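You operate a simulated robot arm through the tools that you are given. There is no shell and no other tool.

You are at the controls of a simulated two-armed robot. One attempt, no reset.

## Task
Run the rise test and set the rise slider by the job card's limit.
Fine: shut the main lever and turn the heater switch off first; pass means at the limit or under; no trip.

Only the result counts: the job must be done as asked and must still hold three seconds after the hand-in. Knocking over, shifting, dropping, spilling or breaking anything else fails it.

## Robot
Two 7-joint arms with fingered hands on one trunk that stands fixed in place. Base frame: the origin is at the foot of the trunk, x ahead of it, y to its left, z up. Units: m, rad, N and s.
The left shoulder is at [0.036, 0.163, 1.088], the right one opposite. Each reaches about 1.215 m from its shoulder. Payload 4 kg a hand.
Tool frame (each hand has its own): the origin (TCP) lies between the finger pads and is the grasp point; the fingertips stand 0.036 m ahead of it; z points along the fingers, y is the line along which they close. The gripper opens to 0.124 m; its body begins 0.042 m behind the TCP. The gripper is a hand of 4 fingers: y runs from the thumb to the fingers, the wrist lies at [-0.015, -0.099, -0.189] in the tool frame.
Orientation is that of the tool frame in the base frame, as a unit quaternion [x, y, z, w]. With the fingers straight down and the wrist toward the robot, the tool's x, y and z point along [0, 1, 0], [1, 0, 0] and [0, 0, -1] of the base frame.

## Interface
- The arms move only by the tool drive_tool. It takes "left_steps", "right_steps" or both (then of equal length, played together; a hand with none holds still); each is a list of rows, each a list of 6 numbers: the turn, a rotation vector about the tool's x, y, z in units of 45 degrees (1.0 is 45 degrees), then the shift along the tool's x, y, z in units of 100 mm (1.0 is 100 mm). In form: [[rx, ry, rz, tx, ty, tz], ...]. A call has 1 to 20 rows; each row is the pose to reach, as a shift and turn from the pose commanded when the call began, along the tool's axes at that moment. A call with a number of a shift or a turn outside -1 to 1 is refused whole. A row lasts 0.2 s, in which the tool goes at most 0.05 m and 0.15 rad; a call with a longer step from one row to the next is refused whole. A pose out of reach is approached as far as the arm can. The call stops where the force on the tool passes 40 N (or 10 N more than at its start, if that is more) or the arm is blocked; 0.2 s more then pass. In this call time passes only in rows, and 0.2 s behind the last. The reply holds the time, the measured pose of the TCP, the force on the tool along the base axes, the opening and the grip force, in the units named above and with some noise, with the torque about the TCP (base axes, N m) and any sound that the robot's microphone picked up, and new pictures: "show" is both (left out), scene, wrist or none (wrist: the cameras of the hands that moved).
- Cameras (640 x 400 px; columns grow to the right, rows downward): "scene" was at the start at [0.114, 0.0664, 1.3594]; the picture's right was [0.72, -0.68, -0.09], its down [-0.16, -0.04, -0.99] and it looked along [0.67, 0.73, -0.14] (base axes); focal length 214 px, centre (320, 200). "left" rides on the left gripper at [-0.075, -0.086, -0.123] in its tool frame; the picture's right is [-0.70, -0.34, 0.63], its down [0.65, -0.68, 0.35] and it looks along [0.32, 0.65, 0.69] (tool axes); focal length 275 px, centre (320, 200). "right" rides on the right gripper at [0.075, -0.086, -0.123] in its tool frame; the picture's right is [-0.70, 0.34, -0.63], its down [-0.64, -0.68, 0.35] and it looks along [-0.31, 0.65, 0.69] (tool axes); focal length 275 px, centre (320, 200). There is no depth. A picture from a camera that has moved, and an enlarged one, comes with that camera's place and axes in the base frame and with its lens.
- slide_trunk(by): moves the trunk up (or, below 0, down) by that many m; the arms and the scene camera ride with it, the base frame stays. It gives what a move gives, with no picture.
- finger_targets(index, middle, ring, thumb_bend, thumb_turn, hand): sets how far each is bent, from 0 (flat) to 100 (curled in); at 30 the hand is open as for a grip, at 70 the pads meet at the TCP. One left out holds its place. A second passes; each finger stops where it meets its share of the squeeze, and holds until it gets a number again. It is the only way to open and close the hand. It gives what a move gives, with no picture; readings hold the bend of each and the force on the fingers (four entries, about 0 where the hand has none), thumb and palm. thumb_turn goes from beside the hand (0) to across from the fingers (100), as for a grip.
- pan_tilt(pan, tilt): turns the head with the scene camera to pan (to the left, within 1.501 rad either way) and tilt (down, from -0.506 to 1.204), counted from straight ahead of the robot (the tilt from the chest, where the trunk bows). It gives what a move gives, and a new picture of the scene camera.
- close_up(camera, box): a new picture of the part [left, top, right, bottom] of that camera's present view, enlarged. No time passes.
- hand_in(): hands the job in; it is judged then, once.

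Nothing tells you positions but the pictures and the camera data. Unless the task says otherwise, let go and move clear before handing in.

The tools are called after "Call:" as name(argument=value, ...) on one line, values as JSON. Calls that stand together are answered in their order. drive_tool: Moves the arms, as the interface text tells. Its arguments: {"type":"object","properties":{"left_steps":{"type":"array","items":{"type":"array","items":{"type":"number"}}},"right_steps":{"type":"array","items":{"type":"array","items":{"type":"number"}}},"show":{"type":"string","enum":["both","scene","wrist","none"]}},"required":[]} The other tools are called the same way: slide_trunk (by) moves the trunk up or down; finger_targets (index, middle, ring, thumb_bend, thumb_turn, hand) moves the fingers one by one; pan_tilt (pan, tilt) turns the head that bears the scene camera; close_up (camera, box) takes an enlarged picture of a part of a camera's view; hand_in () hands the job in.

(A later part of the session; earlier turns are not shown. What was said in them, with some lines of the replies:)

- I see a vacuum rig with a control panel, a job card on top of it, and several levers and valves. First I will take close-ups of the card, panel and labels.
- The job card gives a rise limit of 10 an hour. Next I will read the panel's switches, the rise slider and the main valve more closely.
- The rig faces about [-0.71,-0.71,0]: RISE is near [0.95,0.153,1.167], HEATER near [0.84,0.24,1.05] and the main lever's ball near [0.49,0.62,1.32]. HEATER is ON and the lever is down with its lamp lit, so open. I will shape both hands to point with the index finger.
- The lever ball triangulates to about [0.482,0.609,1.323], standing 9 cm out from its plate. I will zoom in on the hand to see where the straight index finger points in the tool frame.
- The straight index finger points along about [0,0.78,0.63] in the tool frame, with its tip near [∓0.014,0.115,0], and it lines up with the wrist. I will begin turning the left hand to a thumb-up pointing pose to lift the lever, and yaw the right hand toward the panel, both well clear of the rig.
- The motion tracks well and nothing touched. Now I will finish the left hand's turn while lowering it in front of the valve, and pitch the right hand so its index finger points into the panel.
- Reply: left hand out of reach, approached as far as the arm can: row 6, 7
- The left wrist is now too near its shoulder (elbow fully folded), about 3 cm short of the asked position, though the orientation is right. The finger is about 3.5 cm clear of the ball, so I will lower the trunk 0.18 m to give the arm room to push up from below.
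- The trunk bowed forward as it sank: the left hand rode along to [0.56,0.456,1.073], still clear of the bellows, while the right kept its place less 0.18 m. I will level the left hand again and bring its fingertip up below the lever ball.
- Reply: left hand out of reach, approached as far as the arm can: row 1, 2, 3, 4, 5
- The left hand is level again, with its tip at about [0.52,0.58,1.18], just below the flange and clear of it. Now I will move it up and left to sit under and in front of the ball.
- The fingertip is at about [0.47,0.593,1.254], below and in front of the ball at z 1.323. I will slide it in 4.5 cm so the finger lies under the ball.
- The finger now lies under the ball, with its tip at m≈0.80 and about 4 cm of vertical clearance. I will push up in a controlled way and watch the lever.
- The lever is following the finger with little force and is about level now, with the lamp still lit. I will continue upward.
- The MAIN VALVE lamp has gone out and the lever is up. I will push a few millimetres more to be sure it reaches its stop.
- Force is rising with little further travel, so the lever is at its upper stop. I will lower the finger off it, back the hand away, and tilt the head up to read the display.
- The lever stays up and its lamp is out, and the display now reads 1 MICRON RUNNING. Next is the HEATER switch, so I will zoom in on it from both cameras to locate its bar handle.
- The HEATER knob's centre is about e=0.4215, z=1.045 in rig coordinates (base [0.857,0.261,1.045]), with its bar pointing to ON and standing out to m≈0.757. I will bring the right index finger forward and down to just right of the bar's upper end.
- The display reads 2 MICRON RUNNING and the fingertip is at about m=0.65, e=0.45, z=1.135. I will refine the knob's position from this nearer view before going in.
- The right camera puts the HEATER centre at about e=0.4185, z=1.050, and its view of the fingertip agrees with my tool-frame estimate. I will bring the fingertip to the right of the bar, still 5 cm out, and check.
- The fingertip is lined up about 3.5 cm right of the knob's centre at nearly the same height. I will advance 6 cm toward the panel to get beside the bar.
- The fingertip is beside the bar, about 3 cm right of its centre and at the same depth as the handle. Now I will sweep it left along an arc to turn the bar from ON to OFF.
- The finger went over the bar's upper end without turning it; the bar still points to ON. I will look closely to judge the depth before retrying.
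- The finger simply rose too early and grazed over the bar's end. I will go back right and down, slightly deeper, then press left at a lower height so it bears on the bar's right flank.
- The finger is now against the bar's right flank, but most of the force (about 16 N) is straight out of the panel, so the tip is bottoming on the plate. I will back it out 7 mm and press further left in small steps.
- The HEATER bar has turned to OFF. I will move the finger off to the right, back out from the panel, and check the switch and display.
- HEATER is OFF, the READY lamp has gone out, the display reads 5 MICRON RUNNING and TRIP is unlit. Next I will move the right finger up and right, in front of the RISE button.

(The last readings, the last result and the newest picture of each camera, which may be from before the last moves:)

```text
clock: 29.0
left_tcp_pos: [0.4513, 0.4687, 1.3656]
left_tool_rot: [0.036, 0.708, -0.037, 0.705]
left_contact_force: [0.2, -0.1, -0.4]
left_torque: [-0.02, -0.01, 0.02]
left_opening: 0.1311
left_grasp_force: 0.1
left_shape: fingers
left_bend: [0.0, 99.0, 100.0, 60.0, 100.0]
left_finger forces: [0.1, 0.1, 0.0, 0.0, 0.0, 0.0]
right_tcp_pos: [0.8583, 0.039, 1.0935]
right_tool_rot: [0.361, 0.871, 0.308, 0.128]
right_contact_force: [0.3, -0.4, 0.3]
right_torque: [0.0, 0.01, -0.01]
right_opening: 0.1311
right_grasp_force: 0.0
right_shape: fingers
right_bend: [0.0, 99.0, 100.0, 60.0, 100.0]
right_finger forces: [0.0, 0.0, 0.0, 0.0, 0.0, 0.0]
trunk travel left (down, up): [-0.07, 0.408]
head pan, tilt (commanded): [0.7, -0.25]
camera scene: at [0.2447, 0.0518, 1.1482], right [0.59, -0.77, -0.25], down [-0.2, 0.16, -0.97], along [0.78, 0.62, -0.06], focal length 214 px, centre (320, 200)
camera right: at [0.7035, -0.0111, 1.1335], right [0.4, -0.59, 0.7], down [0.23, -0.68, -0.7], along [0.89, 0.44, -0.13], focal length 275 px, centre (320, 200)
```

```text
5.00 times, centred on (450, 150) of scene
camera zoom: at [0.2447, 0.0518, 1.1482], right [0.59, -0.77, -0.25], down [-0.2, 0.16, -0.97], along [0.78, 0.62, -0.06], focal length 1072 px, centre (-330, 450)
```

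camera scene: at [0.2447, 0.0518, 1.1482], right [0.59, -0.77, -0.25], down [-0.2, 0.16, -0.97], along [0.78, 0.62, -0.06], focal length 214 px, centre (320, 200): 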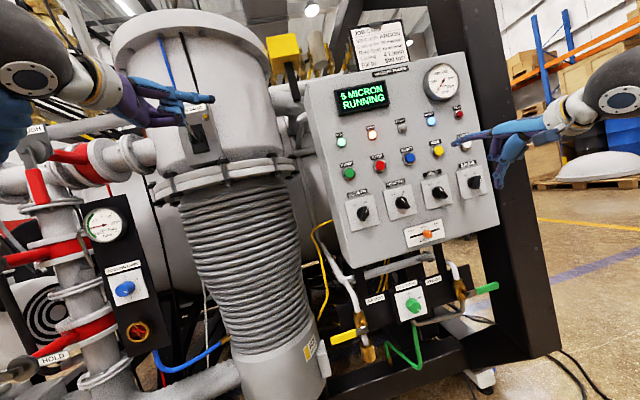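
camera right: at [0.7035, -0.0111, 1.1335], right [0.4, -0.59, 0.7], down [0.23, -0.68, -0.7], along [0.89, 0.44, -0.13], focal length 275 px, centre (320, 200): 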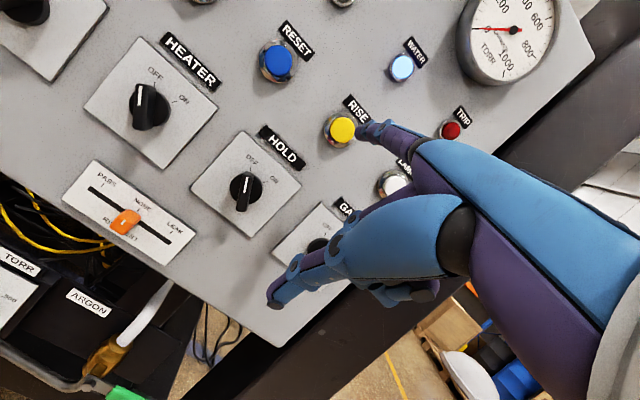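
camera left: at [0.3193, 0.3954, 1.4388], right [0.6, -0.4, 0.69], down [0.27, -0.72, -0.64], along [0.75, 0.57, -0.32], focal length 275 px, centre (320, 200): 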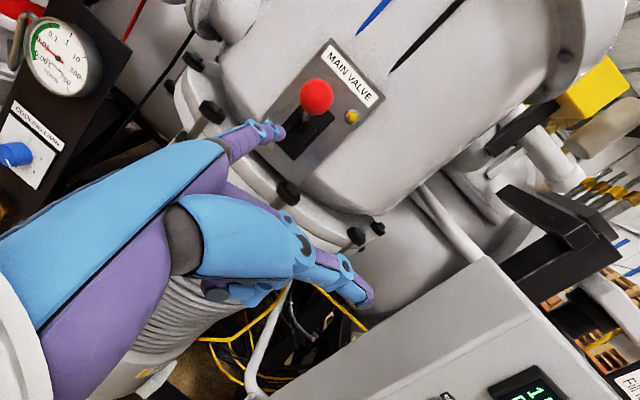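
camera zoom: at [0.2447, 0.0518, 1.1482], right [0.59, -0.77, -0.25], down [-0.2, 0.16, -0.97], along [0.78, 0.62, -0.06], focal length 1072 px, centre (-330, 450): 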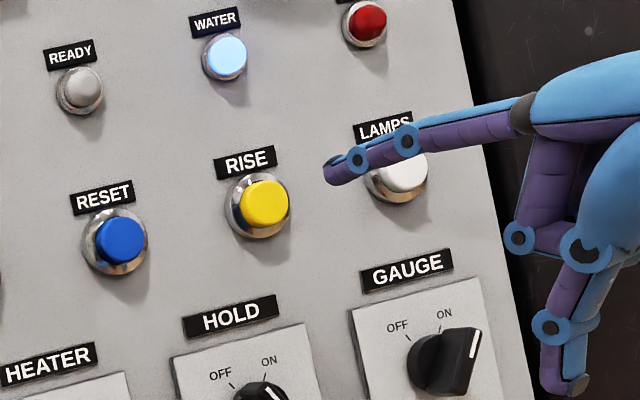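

The fingertip is centred on the RISE button, about 5.5 cm out. I will advance straight in and press it gently.

Call:
drive_tool(right_steps=[[0, 0, 0, 0, 0.124, 0.101], [0, 0, 0, 0, 0.248, 0.202], [0, 0, 0, 0, 0.372, 0.302], [0, 0, 0, 0, 0.411, 0.334], [0, 0, 0, 0, 0.45, 0.365]], show="none")

Call:
close_up(camera="right", box=[250, 50, 450, 210])

Call:
close_up(camera="scene", box=[320, 60, 480, 180])

```text
clock: 30.2
left_tcp_pos: [0.4468, 0.4658, 1.3671]
left_tool_rot: [0.037, 0.707, -0.037, 0.705]
left_contact_force: [0.3, -0.3, -0.2]
left_torque: [-0.02, 0.02, 0.02]
left_opening: 0.1312
left_grasp_force: 0.2
left_shape: fingers
left_bend: [0.0, 99.0, 100.0, 60.0, 100.0]
left_finger forces: [0.1, 0.1, 0.1, 0.1, 0.0, 0.0]
right_tcp_pos: [0.8973, 0.077, 1.0976]
right_tool_rot: [0.361, 0.869, 0.311, 0.13]
right_contact_force: [-24.8, -24.7, -2.3]
right_torque: [1.73, -1.74, 0.37]
right_opening: 0.1271
right_grasp_force: 17.1
right_shape: fingers
right_bend: [2.0, 99.0, 100.0, 60.0, 100.0]
right_finger forces: [34.7, 0.1, 0.0, 0.1, 0.0, 0.1]
trunk travel left (down, up): [-0.07, 0.408]
head pan, tilt (commanded): [0.7, -0.25]
heard: click
```

```text
2.50 times, centred on (350, 130) of right
camera zoom: at [0.7417, 0.0273, 1.1374], right [0.39, -0.59, 0.7], down [0.24, -0.67, -0.7], along [0.89, 0.44, -0.12], focal length 688 px, centre (245, 375)
```

zoom: 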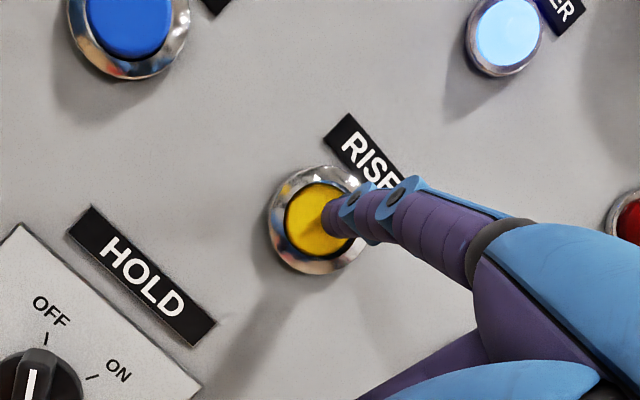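

```text
3.33 times, centred on (400, 120) of scene
camera zoom: at [0.2422, 0.049, 1.149], right [0.59, -0.77, -0.25], down [-0.2, 0.16, -0.97], along [0.78, 0.62, -0.05], focal length 715 px, centre (53, 467)
```

zoom: 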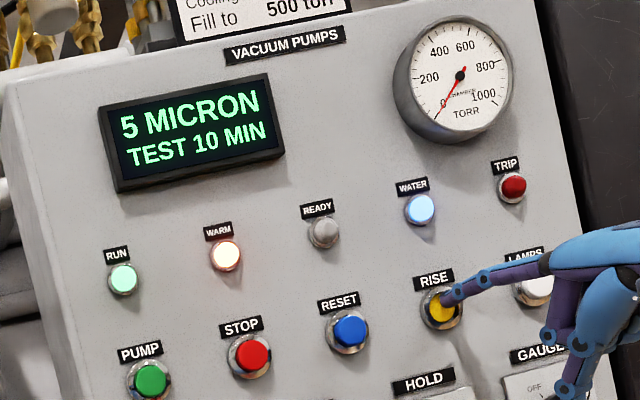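

The button clicked and the display shows 5 MICRON, TEST 10 MIN, so the test is running. I will release the button, back away and watch the display.

Call:
drive_tool(right_steps=[[0, 0, 0, 0, -0.116, -0.095], [0, 0, 0, 0, -0.233, -0.189], [0, 0, 0, 0, -0.349, -0.284], [0, 0, 0, 0, -0.465, -0.378]], show="none")

Call:
close_up(camera="scene", box=[320, 60, 480, 180])

```text
clock: 31.2
left_tcp_pos: [0.4497, 0.4675, 1.3655]
left_tool_rot: [0.036, 0.708, -0.038, 0.705]
left_contact_force: [0.4, 0.6, 0.7]
left_torque: [-0.02, 0.0, -0.03]
left_opening: 0.1312
left_grasp_force: 0.0
left_shape: fingers
left_bend: [0.0, 99.0, 100.0, 60.0, 100.0]
left_finger forces: [0.0, 0.0, 0.0, 0.1, 0.0, 0.0]
right_tcp_pos: [0.8572, 0.0371, 1.0946]
right_tool_rot: [0.36, 0.871, 0.31, 0.128]
right_contact_force: [-0.2, -0.7, 0.3]
right_torque: [0.0, 0.0, 0.03]
right_opening: 0.131
right_grasp_force: 0.1
right_shape: fingers
right_bend: [0.0, 99.0, 100.0, 60.0, 100.0]
right_finger forces: [0.0, 0.1, 0.1, 0.1, 0.1, 0.0]
trunk travel left (down, up): [-0.07, 0.408]
head pan, tilt (commanded): [0.7, -0.25]
```

```text
3.33 times, centred on (400, 120) of scene
camera zoom: at [0.2445, 0.0516, 1.1483], right [0.59, -0.76, -0.25], down [-0.2, 0.16, -0.97], along [0.78, 0.62, -0.06], focal length 715 px, centre (53, 467)
```

zoom: 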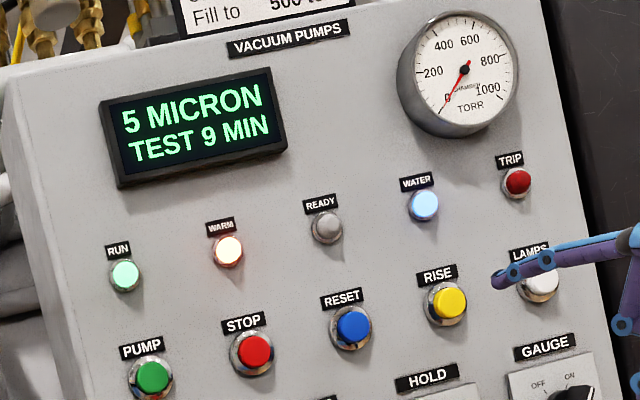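

The test is counting down, about one "minute" per second. While it runs I will move the right hand back and down toward the slider, staying clear of the panel.

Call:
drive_tool(right_steps=[[0, 0, 0, 0.06, -0.147, 0.086], [0, 0, 0, 0.12, -0.295, 0.172], [0, 0, 0, 0.18, -0.442, 0.259], [0, 0, 0, 0.24, -0.59, 0.345], [0, 0, 0, 0.3, -0.737, 0.431]], show="none")

Call:
close_up(camera="scene", box=[320, 60, 480, 180])

```text
clock: 32.4
left_tcp_pos: [0.4499, 0.4687, 1.3639]
left_tool_rot: [0.036, 0.707, -0.038, 0.705]
left_contact_force: [-1.4, -0.3, 0.2]
left_torque: [0.01, 0.01, 0.03]
left_opening: 0.1311
left_grasp_force: 0.0
left_shape: fingers
left_bend: [0.0, 99.0, 100.0, 60.0, 100.0]
left_finger forces: [0.0, 0.0, 0.0, 0.0, 0.1, 0.0]
right_tcp_pos: [0.8134, 0.0377, 1.0143]
right_tool_rot: [0.361, 0.871, 0.308, 0.127]
right_contact_force: [0.7, 1.1, -0.3]
right_torque: [-0.04, -0.01, -0.01]
right_opening: 0.1311
right_grasp_force: 0.0
right_shape: fingers
right_bend: [0.0, 99.0, 100.0, 60.0, 100.0]
right_finger forces: [0.0, 0.0, 0.0, 0.1, 0.0, 0.0]
trunk travel left (down, up): [-0.07, 0.408]
head pan, tilt (commanded): [0.7, -0.25]
```

```text
3.33 times, centred on (400, 120) of scene
camera zoom: at [0.245, 0.0517, 1.1481], right [0.59, -0.77, -0.25], down [-0.2, 0.16, -0.97], along [0.78, 0.62, -0.06], focal length 715 px, centre (53, 467)
```

zoom: 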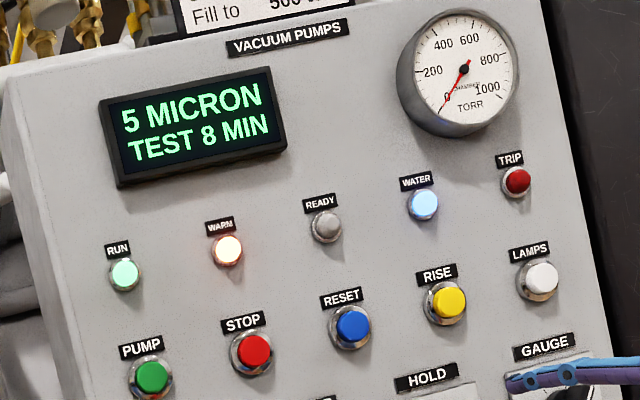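

Now at 8 MIN. I will carry on lowering toward slider height while the test runs.

Call:
drive_tool(right_steps=[[0, 0, 0, 0.06, -0.113, 0.14], [0, 0, 0, 0.12, -0.227, 0.279], [0, 0, 0, 0.18, -0.34, 0.419], [0, 0, 0, 0.24, -0.454, 0.558], [0, 0, 0, 0.3, -0.567, 0.698]], show="wrist")

Call:
drive_tool(right_steps=[[0, 0, 0, 0, 0, 0], [0, 0, 0, 0, 0, 0], [0, 0, 0, 0, 0, 0], [0, 0, 0, 0, 0, 0], [0, 0, 0, 0, 0, 0], [0, 0, 0, 0, 0, 0], [0, 0, 0, 0, 0, 0], [0, 0, 0, 0, 0, 0], [0, 0, 0, 0, 0, 0], [0, 0, 0, 0, 0, 0]], show="none")

Call:
close_up(camera="scene", box=[320, 60, 480, 180])

```text
clock: 33.6
left_tcp_pos: [0.4497, 0.4677, 1.3651]
left_tool_rot: [0.036, 0.708, -0.037, 0.704]
left_contact_force: [0.4, 0.0, -0.2]
left_torque: [-0.03, -0.01, -0.02]
left_opening: 0.1312
left_grasp_force: 0.0
left_shape: fingers
left_bend: [0.0, 99.0, 100.0, 60.0, 100.0]
left_finger forces: [0.0, 0.0, 0.0, 0.1, 0.0, 0.1]
right_tcp_pos: [0.7923, 0.06, 0.9236]
right_tool_rot: [0.361, 0.871, 0.308, 0.127]
right_contact_force: [-0.4, -0.3, -0.1]
right_torque: [0.0, 0.01, 0.0]
right_opening: 0.131
right_grasp_force: 0.0
right_shape: fingers
right_bend: [0.0, 99.0, 100.0, 60.0, 100.0]
right_finger forces: [0.0, 0.1, 0.1, 0.1, 0.0, 0.1]
trunk travel left (down, up): [-0.07, 0.408]
head pan, tilt (commanded): [0.7, -0.25]
camera right: at [0.6375, 0.0094, 0.9642], right [0.39, -0.59, 0.7], down [0.23, -0.68, -0.7], along [0.89, 0.44, -0.13], focal length 275 px, centre (320, 200)
```

right: 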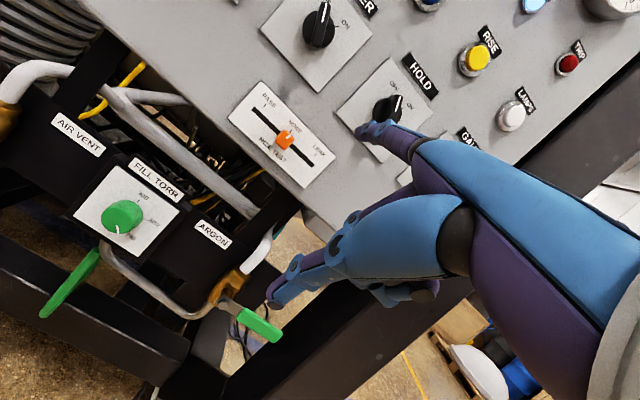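

```text
clock: 35.8
left_tcp_pos: [0.4493, 0.4684, 1.3649]
left_tool_rot: [0.036, 0.708, -0.037, 0.704]
left_contact_force: [0.2, 0.5, -0.1]
left_torque: [-0.01, 0.02, 0.02]
left_opening: 0.1312
left_grasp_force: 0.1
left_shape: fingers
left_bend: [0.0, 99.0, 100.0, 60.0, 100.0]
left_finger forces: [0.0, 0.0, 0.1, 0.1, 0.0, 0.0]
right_tcp_pos: [0.7935, 0.0581, 0.9244]
right_tool_rot: [0.361, 0.871, 0.308, 0.127]
right_contact_force: [-0.1, 0.4, -0.8]
right_torque: [0.03, 0.03, 0.02]
right_opening: 0.1309
right_grasp_force: 0.0
right_shape: fingers
right_bend: [0.0, 99.0, 100.0, 60.0, 100.0]
right_finger forces: [0.0, 0.1, 0.0, 0.1, 0.0, 0.0]
trunk travel left (down, up): [-0.07, 0.408]
head pan, tilt (commanded): [0.7, -0.25]
```

```text
3.33 times, centred on (400, 120) of scene
camera zoom: at [0.2447, 0.0518, 1.1482], right [0.59, -0.77, -0.25], down [-0.2, 0.16, -0.97], along [0.78, 0.62, -0.06], focal length 715 px, centre (53, 467)
```

zoom: 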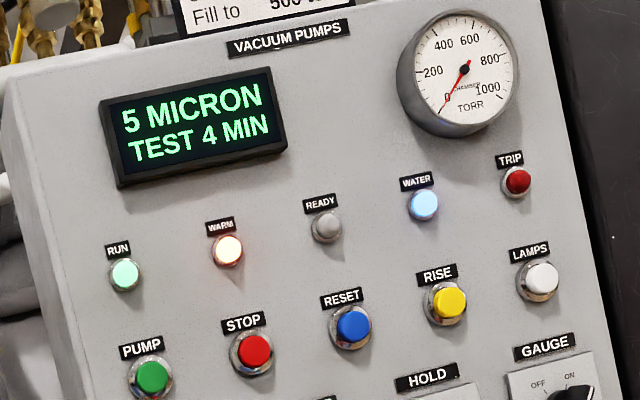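

The test is down to 4 MIN with the hand parked clear of the panel. I will wait out the rest and read the result.

Call:
drive_tool(right_steps=[[0, 0, 0, 0, 0, 0], [0, 0, 0, 0, 0, 0], [0, 0, 0, 0, 0, 0], [0, 0, 0, 0, 0, 0], [0, 0, 0, 0, 0, 0], [0, 0, 0, 0, 0, 0], [0, 0, 0, 0, 0, 0], [0, 0, 0, 0, 0, 0], [0, 0, 0, 0, 0, 0], [0, 0, 0, 0, 0, 0], [0, 0, 0, 0, 0, 0], [0, 0, 0, 0, 0, 0]], show="none")

Call:
close_up(camera="scene", box=[320, 60, 480, 180])

Call:
drive_tool(right_steps=[[0, 0, 0, 0, 0, 0], [0, 0, 0, 0, 0, 0], [0, 0, 0, 0, 0, 0], [0, 0, 0, 0, 0, 0], [0, 0, 0, 0, 0, 0], [0, 0, 0, 0, 0, 0]], show="none")

Call:
close_up(camera="scene", box=[320, 60, 480, 180])

```text
clock: 38.4
left_tcp_pos: [0.4507, 0.4696, 1.3651]
left_tool_rot: [0.037, 0.708, -0.037, 0.704]
left_contact_force: [0.4, -0.3, -0.3]
left_torque: [-0.02, -0.03, 0.04]
left_opening: 0.1313
left_grasp_force: 0.2
left_shape: fingers
left_bend: [0.0, 99.0, 100.0, 60.0, 100.0]
left_finger forces: [0.1, 0.1, 0.1, 0.0, 0.0, 0.1]
right_tcp_pos: [0.7914, 0.0587, 0.9252]
right_tool_rot: [0.361, 0.871, 0.309, 0.127]
right_contact_force: [0.1, 1.5, 0.4]
right_torque: [0.03, 0.01, -0.02]
right_opening: 0.131
right_grasp_force: 0.1
right_shape: fingers
right_bend: [0.0, 99.0, 100.0, 60.0, 100.0]
right_finger forces: [0.0, 0.1, 0.0, 0.0, 0.0, 0.0]
trunk travel left (down, up): [-0.07, 0.408]
head pan, tilt (commanded): [0.7, -0.25]
```

```text
3.33 times, centred on (400, 120) of scene
camera zoom: at [0.2447, 0.0518, 1.1482], right [0.59, -0.77, -0.25], down [-0.2, 0.16, -0.97], along [0.78, 0.62, -0.06], focal length 715 px, centre (53, 467)
```

zoom: 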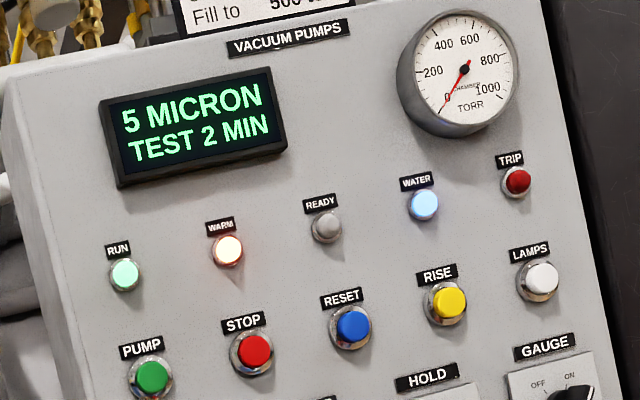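

```text
clock: 39.8
left_tcp_pos: [0.4498, 0.4693, 1.3644]
left_tool_rot: [0.036, 0.707, -0.037, 0.705]
left_contact_force: [-0.1, -0.3, 0.2]
left_torque: [0.02, 0.0, 0.01]
left_opening: 0.1313
left_grasp_force: 0.0
left_shape: fingers
left_bend: [0.0, 99.0, 100.0, 60.0, 100.0]
left_finger forces: [0.0, 0.0, 0.1, 0.0, 0.0, 0.0]
right_tcp_pos: [0.792, 0.0579, 0.9243]
right_tool_rot: [0.361, 0.871, 0.308, 0.128]
right_contact_force: [0.5, -0.1, -0.9]
right_torque: [0.0, 0.02, 0.03]
right_opening: 0.1314
right_grasp_force: 0.1
right_shape: fingers
right_bend: [0.0, 99.0, 100.0, 60.0, 100.0]
right_finger forces: [0.0, 0.0, 0.0, 0.0, 0.1, 0.0]
trunk travel left (down, up): [-0.07, 0.408]
head pan, tilt (commanded): [0.7, -0.25]
```

```text
3.33 times, centred on (400, 120) of scene
camera zoom: at [0.2447, 0.0518, 1.1482], right [0.59, -0.77, -0.25], down [-0.2, 0.16, -0.97], along [0.78, 0.62, -0.06], focal length 715 px, centre (53, 467)
```

zoom: 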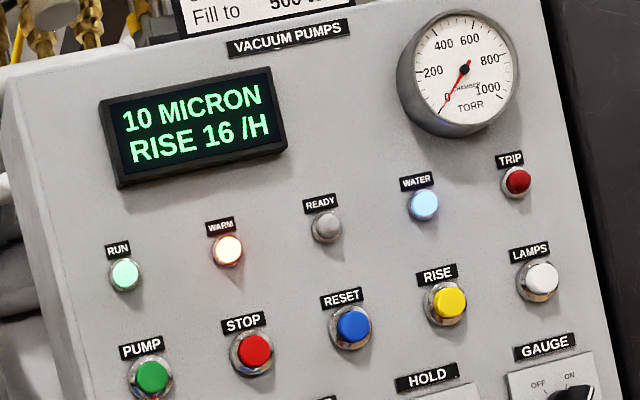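

The test has finished and shows RISE 16 /H against the card's limit of 10. I will zoom in to make sure of both numbers.

Call:
close_up(camera="scene", box=[330, 70, 400, 120])

Call:
close_up(camera="scene", box=[340, 10, 420, 80])

Call:
close_up(camera="right", box=[210, 60, 410, 220])

Call:
close_up(camera="scene", box=[390, 200, 490, 270])

```text
8.00 times, centred on (365, 95) of scene
camera zoom: at [0.2447, 0.0518, 1.1482], right [0.59, -0.77, -0.25], down [-0.2, 0.16, -0.97], along [0.78, 0.62, -0.06], focal length 1716 px, centre (-40, 1040)
```

zoom: 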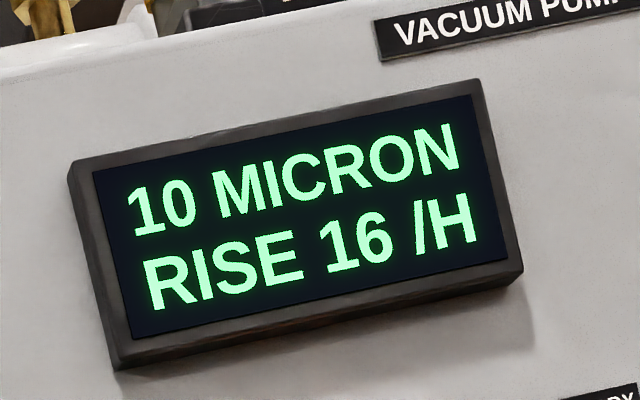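

```text
5.71 times, centred on (380, 45) of scene
camera zoom: at [0.2447, 0.0518, 1.1482], right [0.59, -0.77, -0.25], down [-0.2, 0.16, -0.97], along [0.78, 0.62, -0.06], focal length 1226 px, centre (-23, 1086)
```

zoom: 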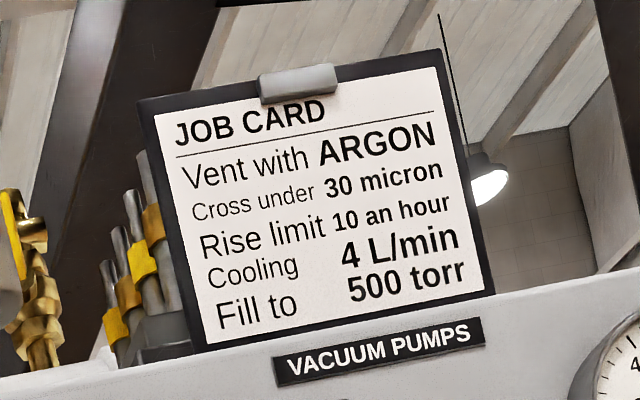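

```text
2.50 times, centred on (310, 140) of right
camera zoom: at [0.6371, 0.0094, 0.9645], right [0.39, -0.59, 0.7], down [0.23, -0.68, -0.7], along [0.89, 0.44, -0.13], focal length 688 px, centre (345, 350)
```

zoom: 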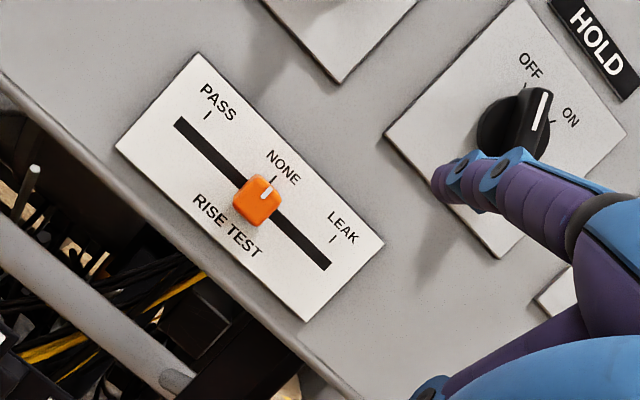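

```text
5.71 times, centred on (440, 235) of scene
camera zoom: at [0.2447, 0.0518, 1.1482], right [0.59, -0.77, -0.25], down [-0.2, 0.16, -0.97], along [0.78, 0.62, -0.06], focal length 1226 px, centre (-366, 0)
```

zoom: 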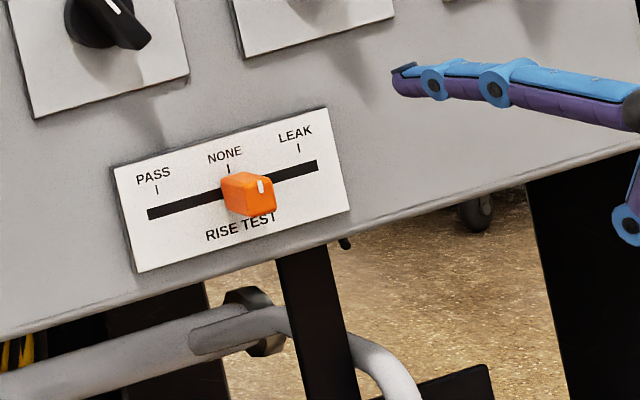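

Confirmed: a rise of 16/h is over the limit of 10, so the slider must go to LEAK, which is to the right. The orange knob is at about e=0.468, z=0.947, and I will bring the finger to its left side, still out from the panel.

Call:
drive_tool(right_steps=[[0, 0, 0, 0.13, -0.03, 0.104], [0, 0, 0, 0.26, -0.061, 0.208], [0, 0, 0, 0.39, -0.091, 0.312], [0, 0, 0, 0.52, -0.122, 0.416], [0, 0, 0, 0.65, -0.152, 0.52]], show="both")

Call:
close_up(camera="right", box=[250, 60, 450, 220])

Call:
close_up(camera="scene", box=[380, 190, 500, 280])

```text
clock: 41.0
left_tcp_pos: [0.4496, 0.4686, 1.364]
left_tool_rot: [0.036, 0.707, -0.037, 0.705]
left_contact_force: [-0.4, 0.1, 1.0]
left_torque: [-0.01, 0.01, 0.04]
left_opening: 0.131
left_grasp_force: 0.0
left_shape: fingers
left_bend: [0.0, 99.0, 100.0, 60.0, 100.0]
left_finger forces: [0.1, 0.0, 0.0, 0.0, 0.2, 0.1]
right_tcp_pos: [0.7623, 0.1193, 0.8742]
right_tool_rot: [0.362, 0.871, 0.308, 0.128]
right_contact_force: [0.3, -0.6, 0.8]
right_torque: [-0.03, 0.01, 0.0]
right_opening: 0.1312
right_grasp_force: 0.0
right_shape: fingers
right_bend: [0.0, 99.0, 100.0, 60.0, 100.0]
right_finger forces: [0.1, 0.1, 0.0, 0.1, 0.0, 0.0]
trunk travel left (down, up): [-0.07, 0.408]
head pan, tilt (commanded): [0.7, -0.25]
camera scene: at [0.245, 0.0518, 1.148], right [0.59, -0.77, -0.25], down [-0.2, 0.16, -0.97], along [0.78, 0.62, -0.06], focal length 214 px, centre (320, 200)
camera right: at [0.6063, 0.0699, 0.914], right [0.39, -0.59, 0.7], down [0.23, -0.68, -0.7], along [0.89, 0.44, -0.13], focal length 275 px, centre (320, 200)
```

scene: 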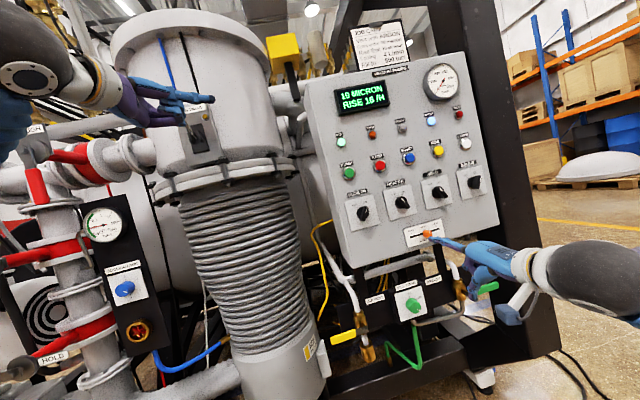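
right: 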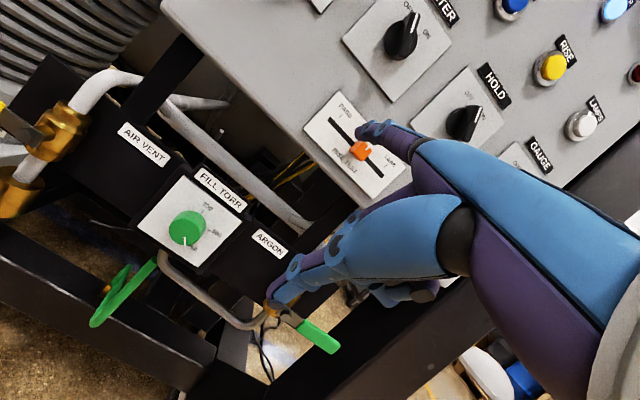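

```text
2.50 times, centred on (350, 140) of right
camera zoom: at [0.6063, 0.0699, 0.914], right [0.39, -0.59, 0.7], down [0.23, -0.68, -0.7], along [0.89, 0.44, -0.13], focal length 688 px, centre (245, 350)
```

zoom: 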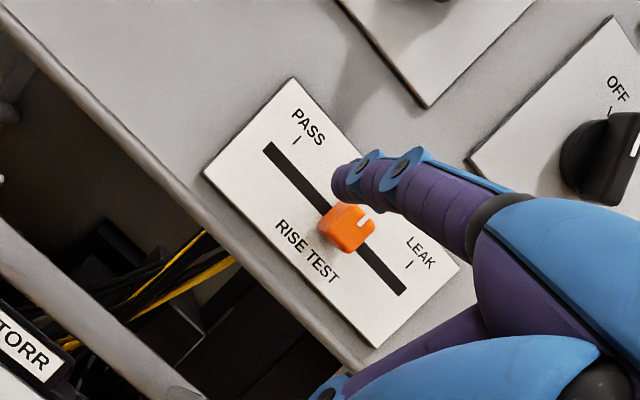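

```text
4.44 times, centred on (440, 235) of scene
camera zoom: at [0.245, 0.0518, 1.148], right [0.59, -0.77, -0.25], down [-0.2, 0.16, -0.97], along [0.78, 0.62, -0.06], focal length 953 px, centre (-213, 44)
```

zoom: 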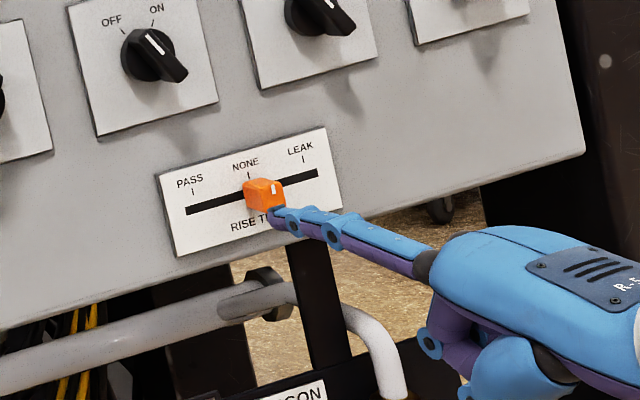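

The fingertip is aligned to enter about 3 cm left of the knob's centre, nearly at its height. I will advance 6 cm to get beside the knob.

Call:
drive_tool(right_steps=[[0, 0, 0, 0, 0.149, 0.134], [0, 0, 0, 0, 0.297, 0.267], [0, 0, 0, 0, 0.446, 0.401]], show="none")

Call:
close_up(camera="right", box=[270, 80, 430, 200])

Call:
close_up(camera="scene", box=[390, 200, 490, 270])

```text
clock: 41.8
left_tcp_pos: [0.4505, 0.4689, 1.3643]
left_tool_rot: [0.036, 0.707, -0.038, 0.705]
left_contact_force: [0.1, 0.4, 0.0]
left_torque: [-0.03, -0.04, 0.0]
left_opening: 0.1313
left_grasp_force: 0.1
left_shape: fingers
left_bend: [0.0, 99.0, 100.0, 60.0, 100.0]
left_finger forces: [0.1, 0.0, 0.0, 0.0, 0.0, 0.1]
right_tcp_pos: [0.8053, 0.1594, 0.8707]
right_tool_rot: [0.361, 0.871, 0.308, 0.128]
right_contact_force: [0.2, 0.3, 0.1]
right_torque: [-0.03, -0.03, 0.02]
right_opening: 0.1309
right_grasp_force: 0.0
right_shape: fingers
right_bend: [0.0, 99.0, 100.0, 60.0, 100.0]
right_finger forces: [0.1, 0.1, 0.0, 0.0, 0.0, 0.1]
trunk travel left (down, up): [-0.07, 0.408]
head pan, tilt (commanded): [0.7, -0.25]
```

```text
3.33 times, centred on (350, 140) of right
camera zoom: at [0.6496, 0.1105, 0.9108], right [0.39, -0.59, 0.7], down [0.23, -0.68, -0.7], along [0.89, 0.44, -0.13], focal length 918 px, centre (220, 400)
```

zoom: 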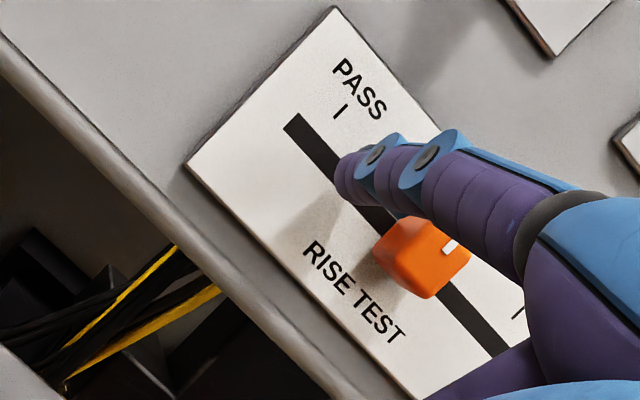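

```text
5.71 times, centred on (440, 235) of scene
camera zoom: at [0.2449, 0.0519, 1.148], right [0.59, -0.77, -0.25], down [-0.2, 0.16, -0.97], along [0.78, 0.62, -0.06], focal length 1226 px, centre (-366, 0)
```

zoom: 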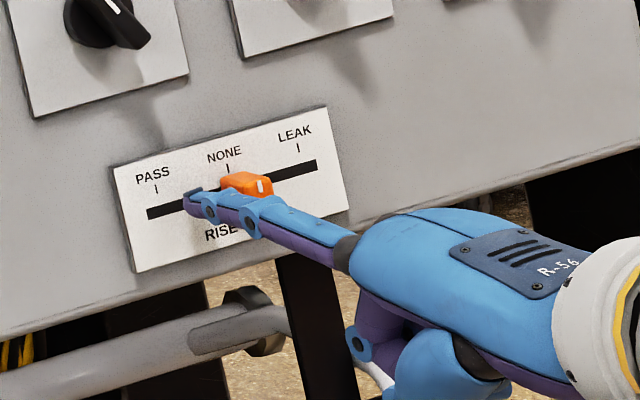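

The finger sits just left of the slider knob, level with it and touching nothing. Now I will push right about 5 cm toward LEAK.

Call:
drive_tool(right_steps=[[0, 0, 0, -0.1, 0, 0], [0, 0, 0, -0.18, 0, 0], [0, 0, 0, -0.26, 0, 0], [0, 0, 0, -0.34, 0, 0], [0, 0, 0, -0.42, 0, 0], [0, 0, 0, -0.5, 0, 0]], show="none")

Call:
close_up(camera="right", box=[270, 80, 430, 200])

Call:
close_up(camera="scene", box=[390, 200, 490, 270])

```text
clock: 43.2
left_tcp_pos: [0.4511, 0.4679, 1.3649]
left_tool_rot: [0.036, 0.708, -0.037, 0.705]
left_contact_force: [0.2, 0.8, -0.5]
left_torque: [-0.02, -0.01, 0.01]
left_opening: 0.1311
left_grasp_force: 0.0
left_shape: fingers
left_bend: [0.0, 99.0, 100.0, 60.0, 100.0]
left_finger forces: [0.0, 0.1, 0.1, 0.0, 0.0, 0.0]
right_tcp_pos: [0.8391, 0.1275, 0.8722]
right_tool_rot: [0.362, 0.87, 0.309, 0.127]
right_contact_force: [-0.3, 0.3, 0.6]
right_torque: [0.01, -0.02, 0.02]
right_opening: 0.1311
right_grasp_force: 0.0
right_shape: fingers
right_bend: [0.0, 99.0, 100.0, 60.0, 100.0]
right_finger forces: [0.1, 0.0, 0.0, 0.1, 0.0, 0.0]
trunk travel left (down, up): [-0.07, 0.408]
head pan, tilt (commanded): [0.7, -0.25]
```

```text
3.33 times, centred on (350, 140) of right
camera zoom: at [0.6845, 0.077, 0.9116], right [0.39, -0.59, 0.7], down [0.23, -0.68, -0.7], along [0.89, 0.44, -0.13], focal length 918 px, centre (220, 400)
```

zoom: 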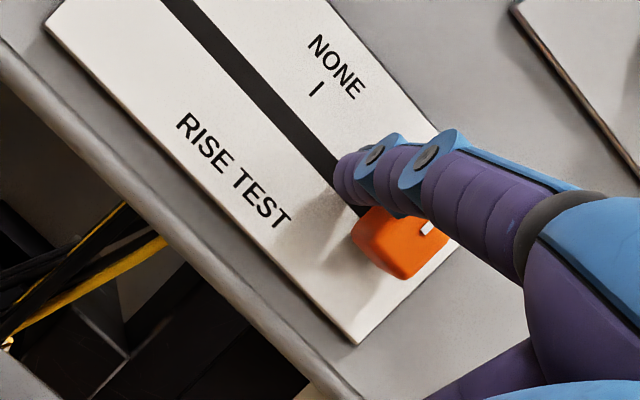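

```text
5.71 times, centred on (440, 235) of scene
camera zoom: at [0.2448, 0.0518, 1.1481], right [0.59, -0.77, -0.25], down [-0.2, 0.16, -0.97], along [0.78, 0.62, -0.06], focal length 1226 px, centre (-366, 0)
```

zoom: 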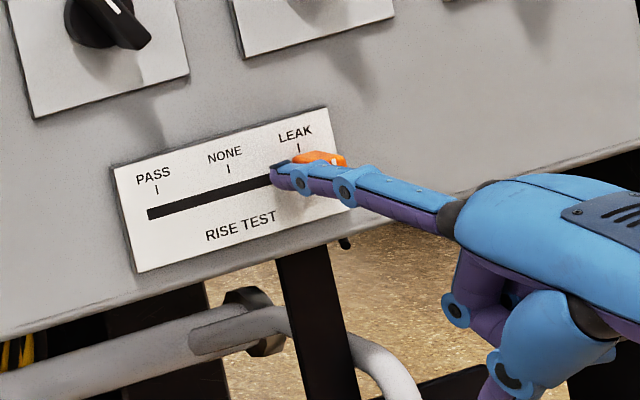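

The knob has slid over by the LEAK mark with no force left on the finger. I will move the finger off it, back out, and inspect.

Call:
drive_tool(right_steps=[[0, 0, 0, 0.1, 0, 0], [0, 0, 0, 0.1, -0.155, -0.126], [0, 0, 0, 0.1, -0.31, -0.252], [0, 0, 0, 0.1, -0.465, -0.378], [0, 0, 0, 0.1, -0.62, -0.504], [0, 0, 0, 0.1, -0.775, -0.63]], show="both")

Call:
close_up(camera="right", box=[250, 60, 450, 220])

Call:
close_up(camera="scene", box=[390, 200, 490, 270])

Call:
close_up(camera="scene", box=[310, 50, 490, 220])

```text
clock: 44.6
left_tcp_pos: [0.4503, 0.4687, 1.3648]
left_tool_rot: [0.036, 0.707, -0.037, 0.705]
left_contact_force: [-0.7, 0.1, -1.3]
left_torque: [-0.03, 0.03, -0.05]
left_opening: 0.1309
left_grasp_force: 0.0
left_shape: fingers
left_bend: [0.0, 99.0, 100.0, 60.0, 100.0]
left_finger forces: [0.0, 0.0, 0.1, 0.0, 0.1, 0.0]
right_tcp_pos: [0.761, 0.0635, 0.8717]
right_tool_rot: [0.361, 0.871, 0.309, 0.128]
right_contact_force: [-0.2, -0.1, -0.3]
right_torque: [0.0, -0.03, 0.01]
right_opening: 0.131
right_grasp_force: 0.0
right_shape: fingers
right_bend: [0.0, 99.0, 100.0, 60.0, 100.0]
right_finger forces: [0.0, 0.0, 0.0, 0.0, 0.1, 0.1]
trunk travel left (down, up): [-0.07, 0.408]
head pan, tilt (commanded): [0.7, -0.25]
camera scene: at [0.2446, 0.0518, 1.1483], right [0.59, -0.76, -0.25], down [-0.2, 0.16, -0.97], along [0.78, 0.62, -0.06], focal length 214 px, centre (320, 200)
camera right: at [0.6064, 0.0137, 0.9126], right [0.4, -0.59, 0.7], down [0.23, -0.68, -0.7], along [0.89, 0.44, -0.13], focal length 275 px, centre (320, 200)
```

scene: 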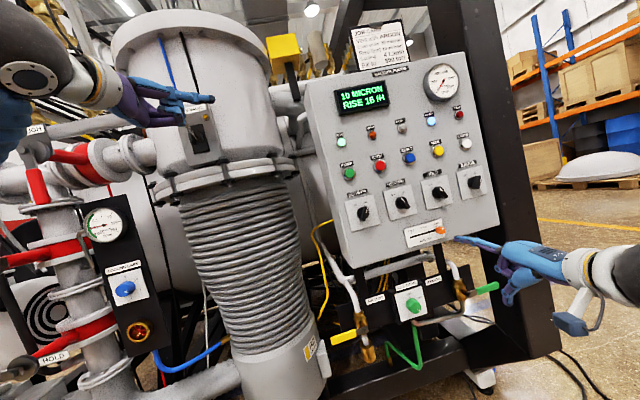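
right: 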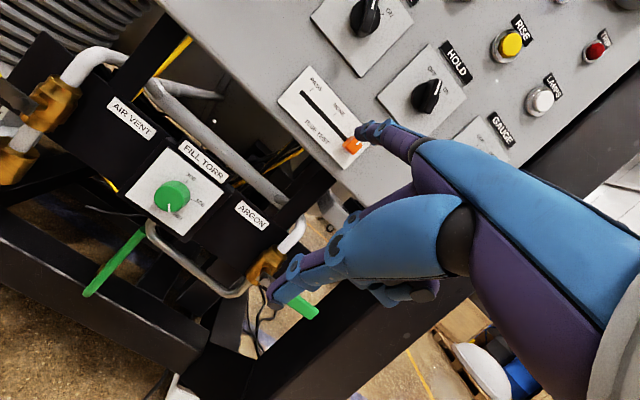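

```text
2.50 times, centred on (350, 140) of right
camera zoom: at [0.6064, 0.0137, 0.9126], right [0.4, -0.59, 0.7], down [0.23, -0.68, -0.7], along [0.89, 0.44, -0.13], focal length 688 px, centre (245, 350)
```

zoom: 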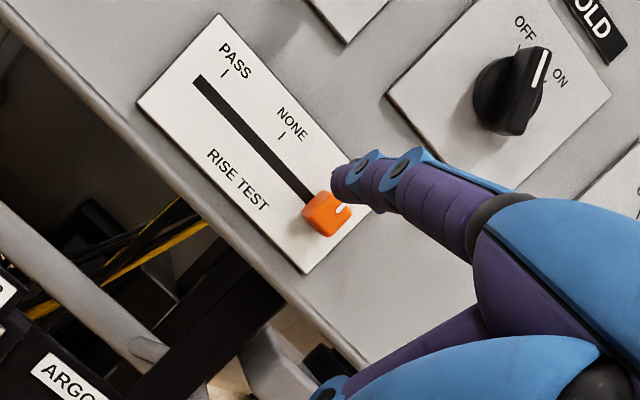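

```text
5.71 times, centred on (440, 235) of scene
camera zoom: at [0.2446, 0.0518, 1.1483], right [0.59, -0.76, -0.25], down [-0.2, 0.16, -0.97], along [0.78, 0.62, -0.06], focal length 1226 px, centre (-366, 0)
```

zoom: 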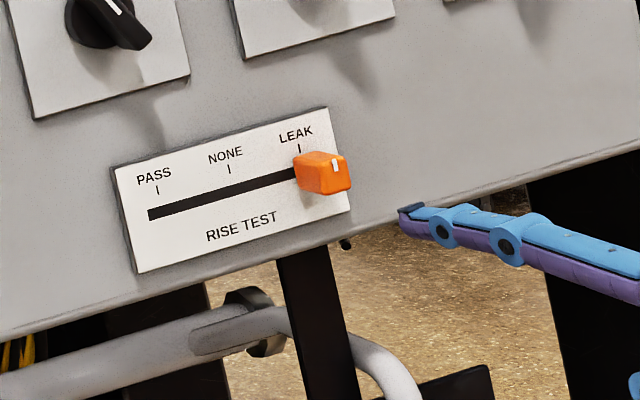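

```text
2.35 times, centred on (400, 135) of scene
camera zoom: at [0.2446, 0.0518, 1.1483], right [0.59, -0.76, -0.25], down [-0.2, 0.16, -0.97], along [0.78, 0.62, -0.06], focal length 505 px, centre (132, 353)
```

zoom: 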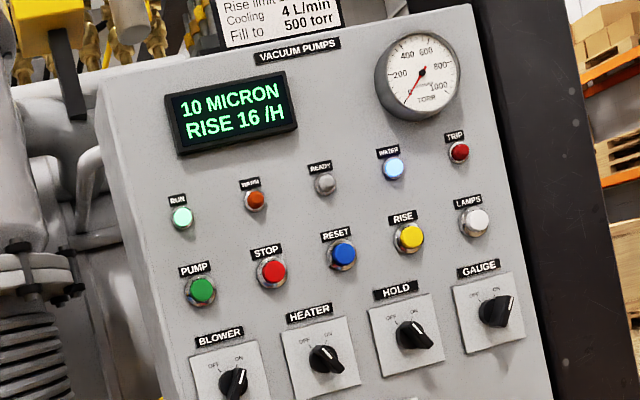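

The slider sits exactly at LEAK (same knob-to-tick offset as it had at NONE), the display holds RISE 16 /H, HEATER is OFF and TRIP is unlit. I will back both hands clear and check that the main lever is still up.

Call:
drive_tool(left_steps=[[0, 0, 0, 0, -0.155, -0.126], [0, 0, 0, 0, -0.31, -0.252], [0, 0, 0, 0, -0.465, -0.378], [0, 0, 0, 0, -0.62, -0.504]], right_steps=[[0, 0, 0, 0, -0.155, -0.126], [0, 0, 0, 0, -0.31, -0.252], [0, 0, 0, 0, -0.465, -0.378], [0, 0, 0, 0, -0.62, -0.504]], show="both")

Call:
close_up(camera="left", box=[240, 20, 440, 180])

Call:
close_up(camera="scene", box=[310, 60, 500, 260])

```text
clock: 45.6
left_tcp_pos: [0.3895, 0.4144, 1.3657]
left_tool_rot: [0.035, 0.707, -0.038, 0.705]
left_contact_force: [-0.1, 0.9, -0.7]
left_torque: [0.0, -0.01, 0.01]
left_opening: 0.131
left_grasp_force: 0.0
left_shape: fingers
left_bend: [0.0, 99.0, 100.0, 60.0, 100.0]
left_finger forces: [0.0, 0.0, 0.1, 0.0, 0.0, 0.0]
right_tcp_pos: [0.7041, 0.0063, 0.8741]
right_tool_rot: [0.361, 0.871, 0.31, 0.127]
right_contact_force: [0.3, -1.2, 0.1]
right_torque: [-0.01, 0.0, -0.03]
right_opening: 0.1308
right_grasp_force: 0.0
right_shape: fingers
right_bend: [0.0, 99.0, 100.0, 60.0, 100.0]
right_finger forces: [0.0, 0.0, 0.0, 0.0, 0.1, 0.1]
trunk travel left (down, up): [-0.07, 0.408]
head pan, tilt (commanded): [0.7, -0.25]
camera scene: at [0.2443, 0.0514, 1.1484], right [0.59, -0.76, -0.25], down [-0.2, 0.16, -0.97], along [0.78, 0.62, -0.06], focal length 214 px, centre (320, 200)
camera right: at [0.5485, -0.0428, 0.9147], right [0.4, -0.59, 0.7], down [0.23, -0.68, -0.7], along [0.89, 0.44, -0.13], focal length 275 px, centre (320, 200)
camera left: at [0.2595, 0.3407, 1.4403], right [0.6, -0.4, 0.69], down [0.27, -0.71, -0.64], along [0.75, 0.57, -0.32], focal length 275 px, centre (320, 200)
```

scene: 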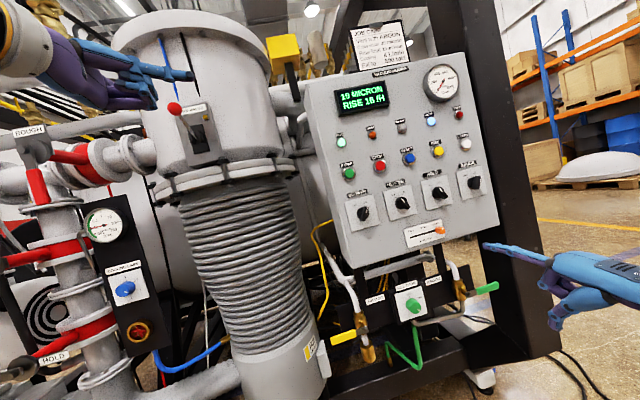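
right: 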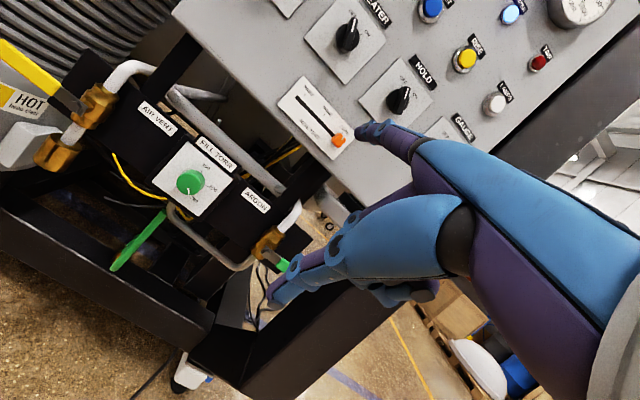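
left: 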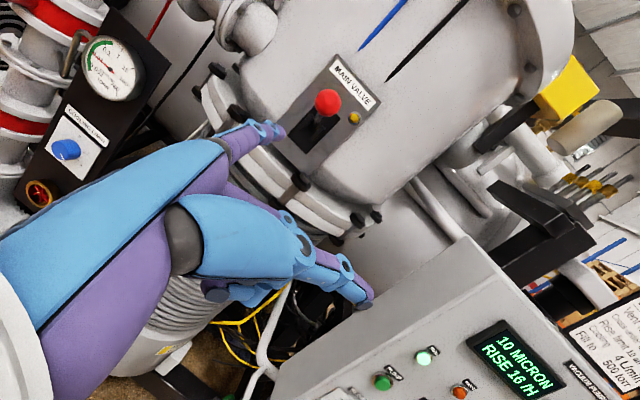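

```text
2.50 times, centred on (340, 100) of left
camera zoom: at [0.2595, 0.3407, 1.4403], right [0.6, -0.4, 0.69], down [0.27, -0.71, -0.64], along [0.75, 0.57, -0.32], focal length 688 px, centre (270, 450)
```

zoom: 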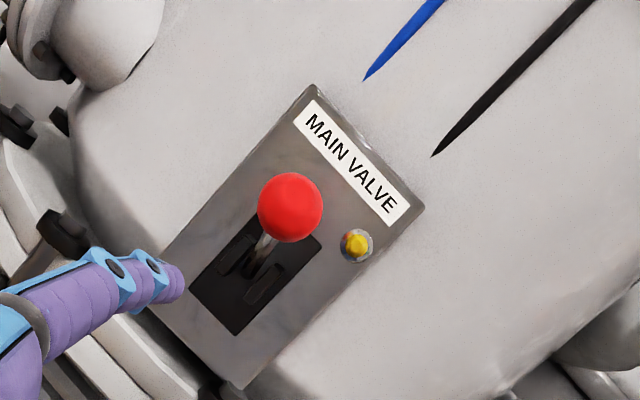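

```text
2.00 times, centred on (405, 160) of scene
camera zoom: at [0.2443, 0.0514, 1.1484], right [0.59, -0.76, -0.25], down [-0.2, 0.16, -0.97], along [0.78, 0.62, -0.06], focal length 429 px, centre (150, 280)
```

zoom: 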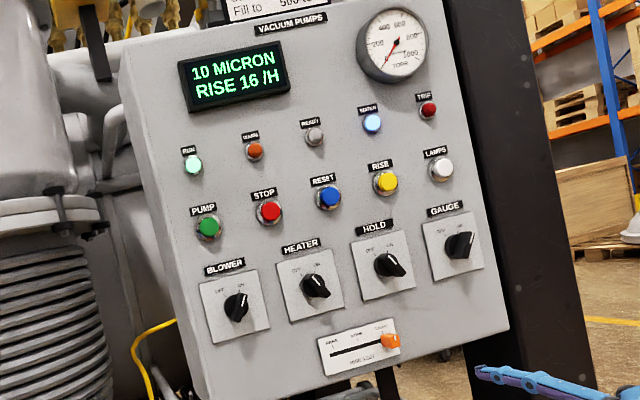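

Everything is in place: the main lever is up with its lamp out, HEATER is OFF, the test reads RISE 16 /H against a limit of 10, and the slider is at LEAK. TRIP is unlit and both hands are clear, so I am handing in.

Call:
hand_in()

```text
The job is handed in.
```

The rise test failed: the display reads RISE 16 /H and the job card's limit is 10 an hour, so I set the rise slider to LEAK. I have handed the job in and have not seen a verdict.

- **Main lever:** pushed up to shut. Its lamp went out and the lever stayed up.
- **Heater:** turned to OFF before the test. My first pass with the finger missed the switch; the second turned it.
- **Rise test:** started by pressing RISE once, and the 10-minute countdown ran to the end.
- **Trip:** the TRIP lamp was unlit in every view, including the last one before hand-in.

Both hands were backed clear before I handed in. I saw nothing else moved, apart from the fingertip pressing briefly on the heater switch's plate. The trunk was left 0.18 m lower than at the start, bowed forward slightly.
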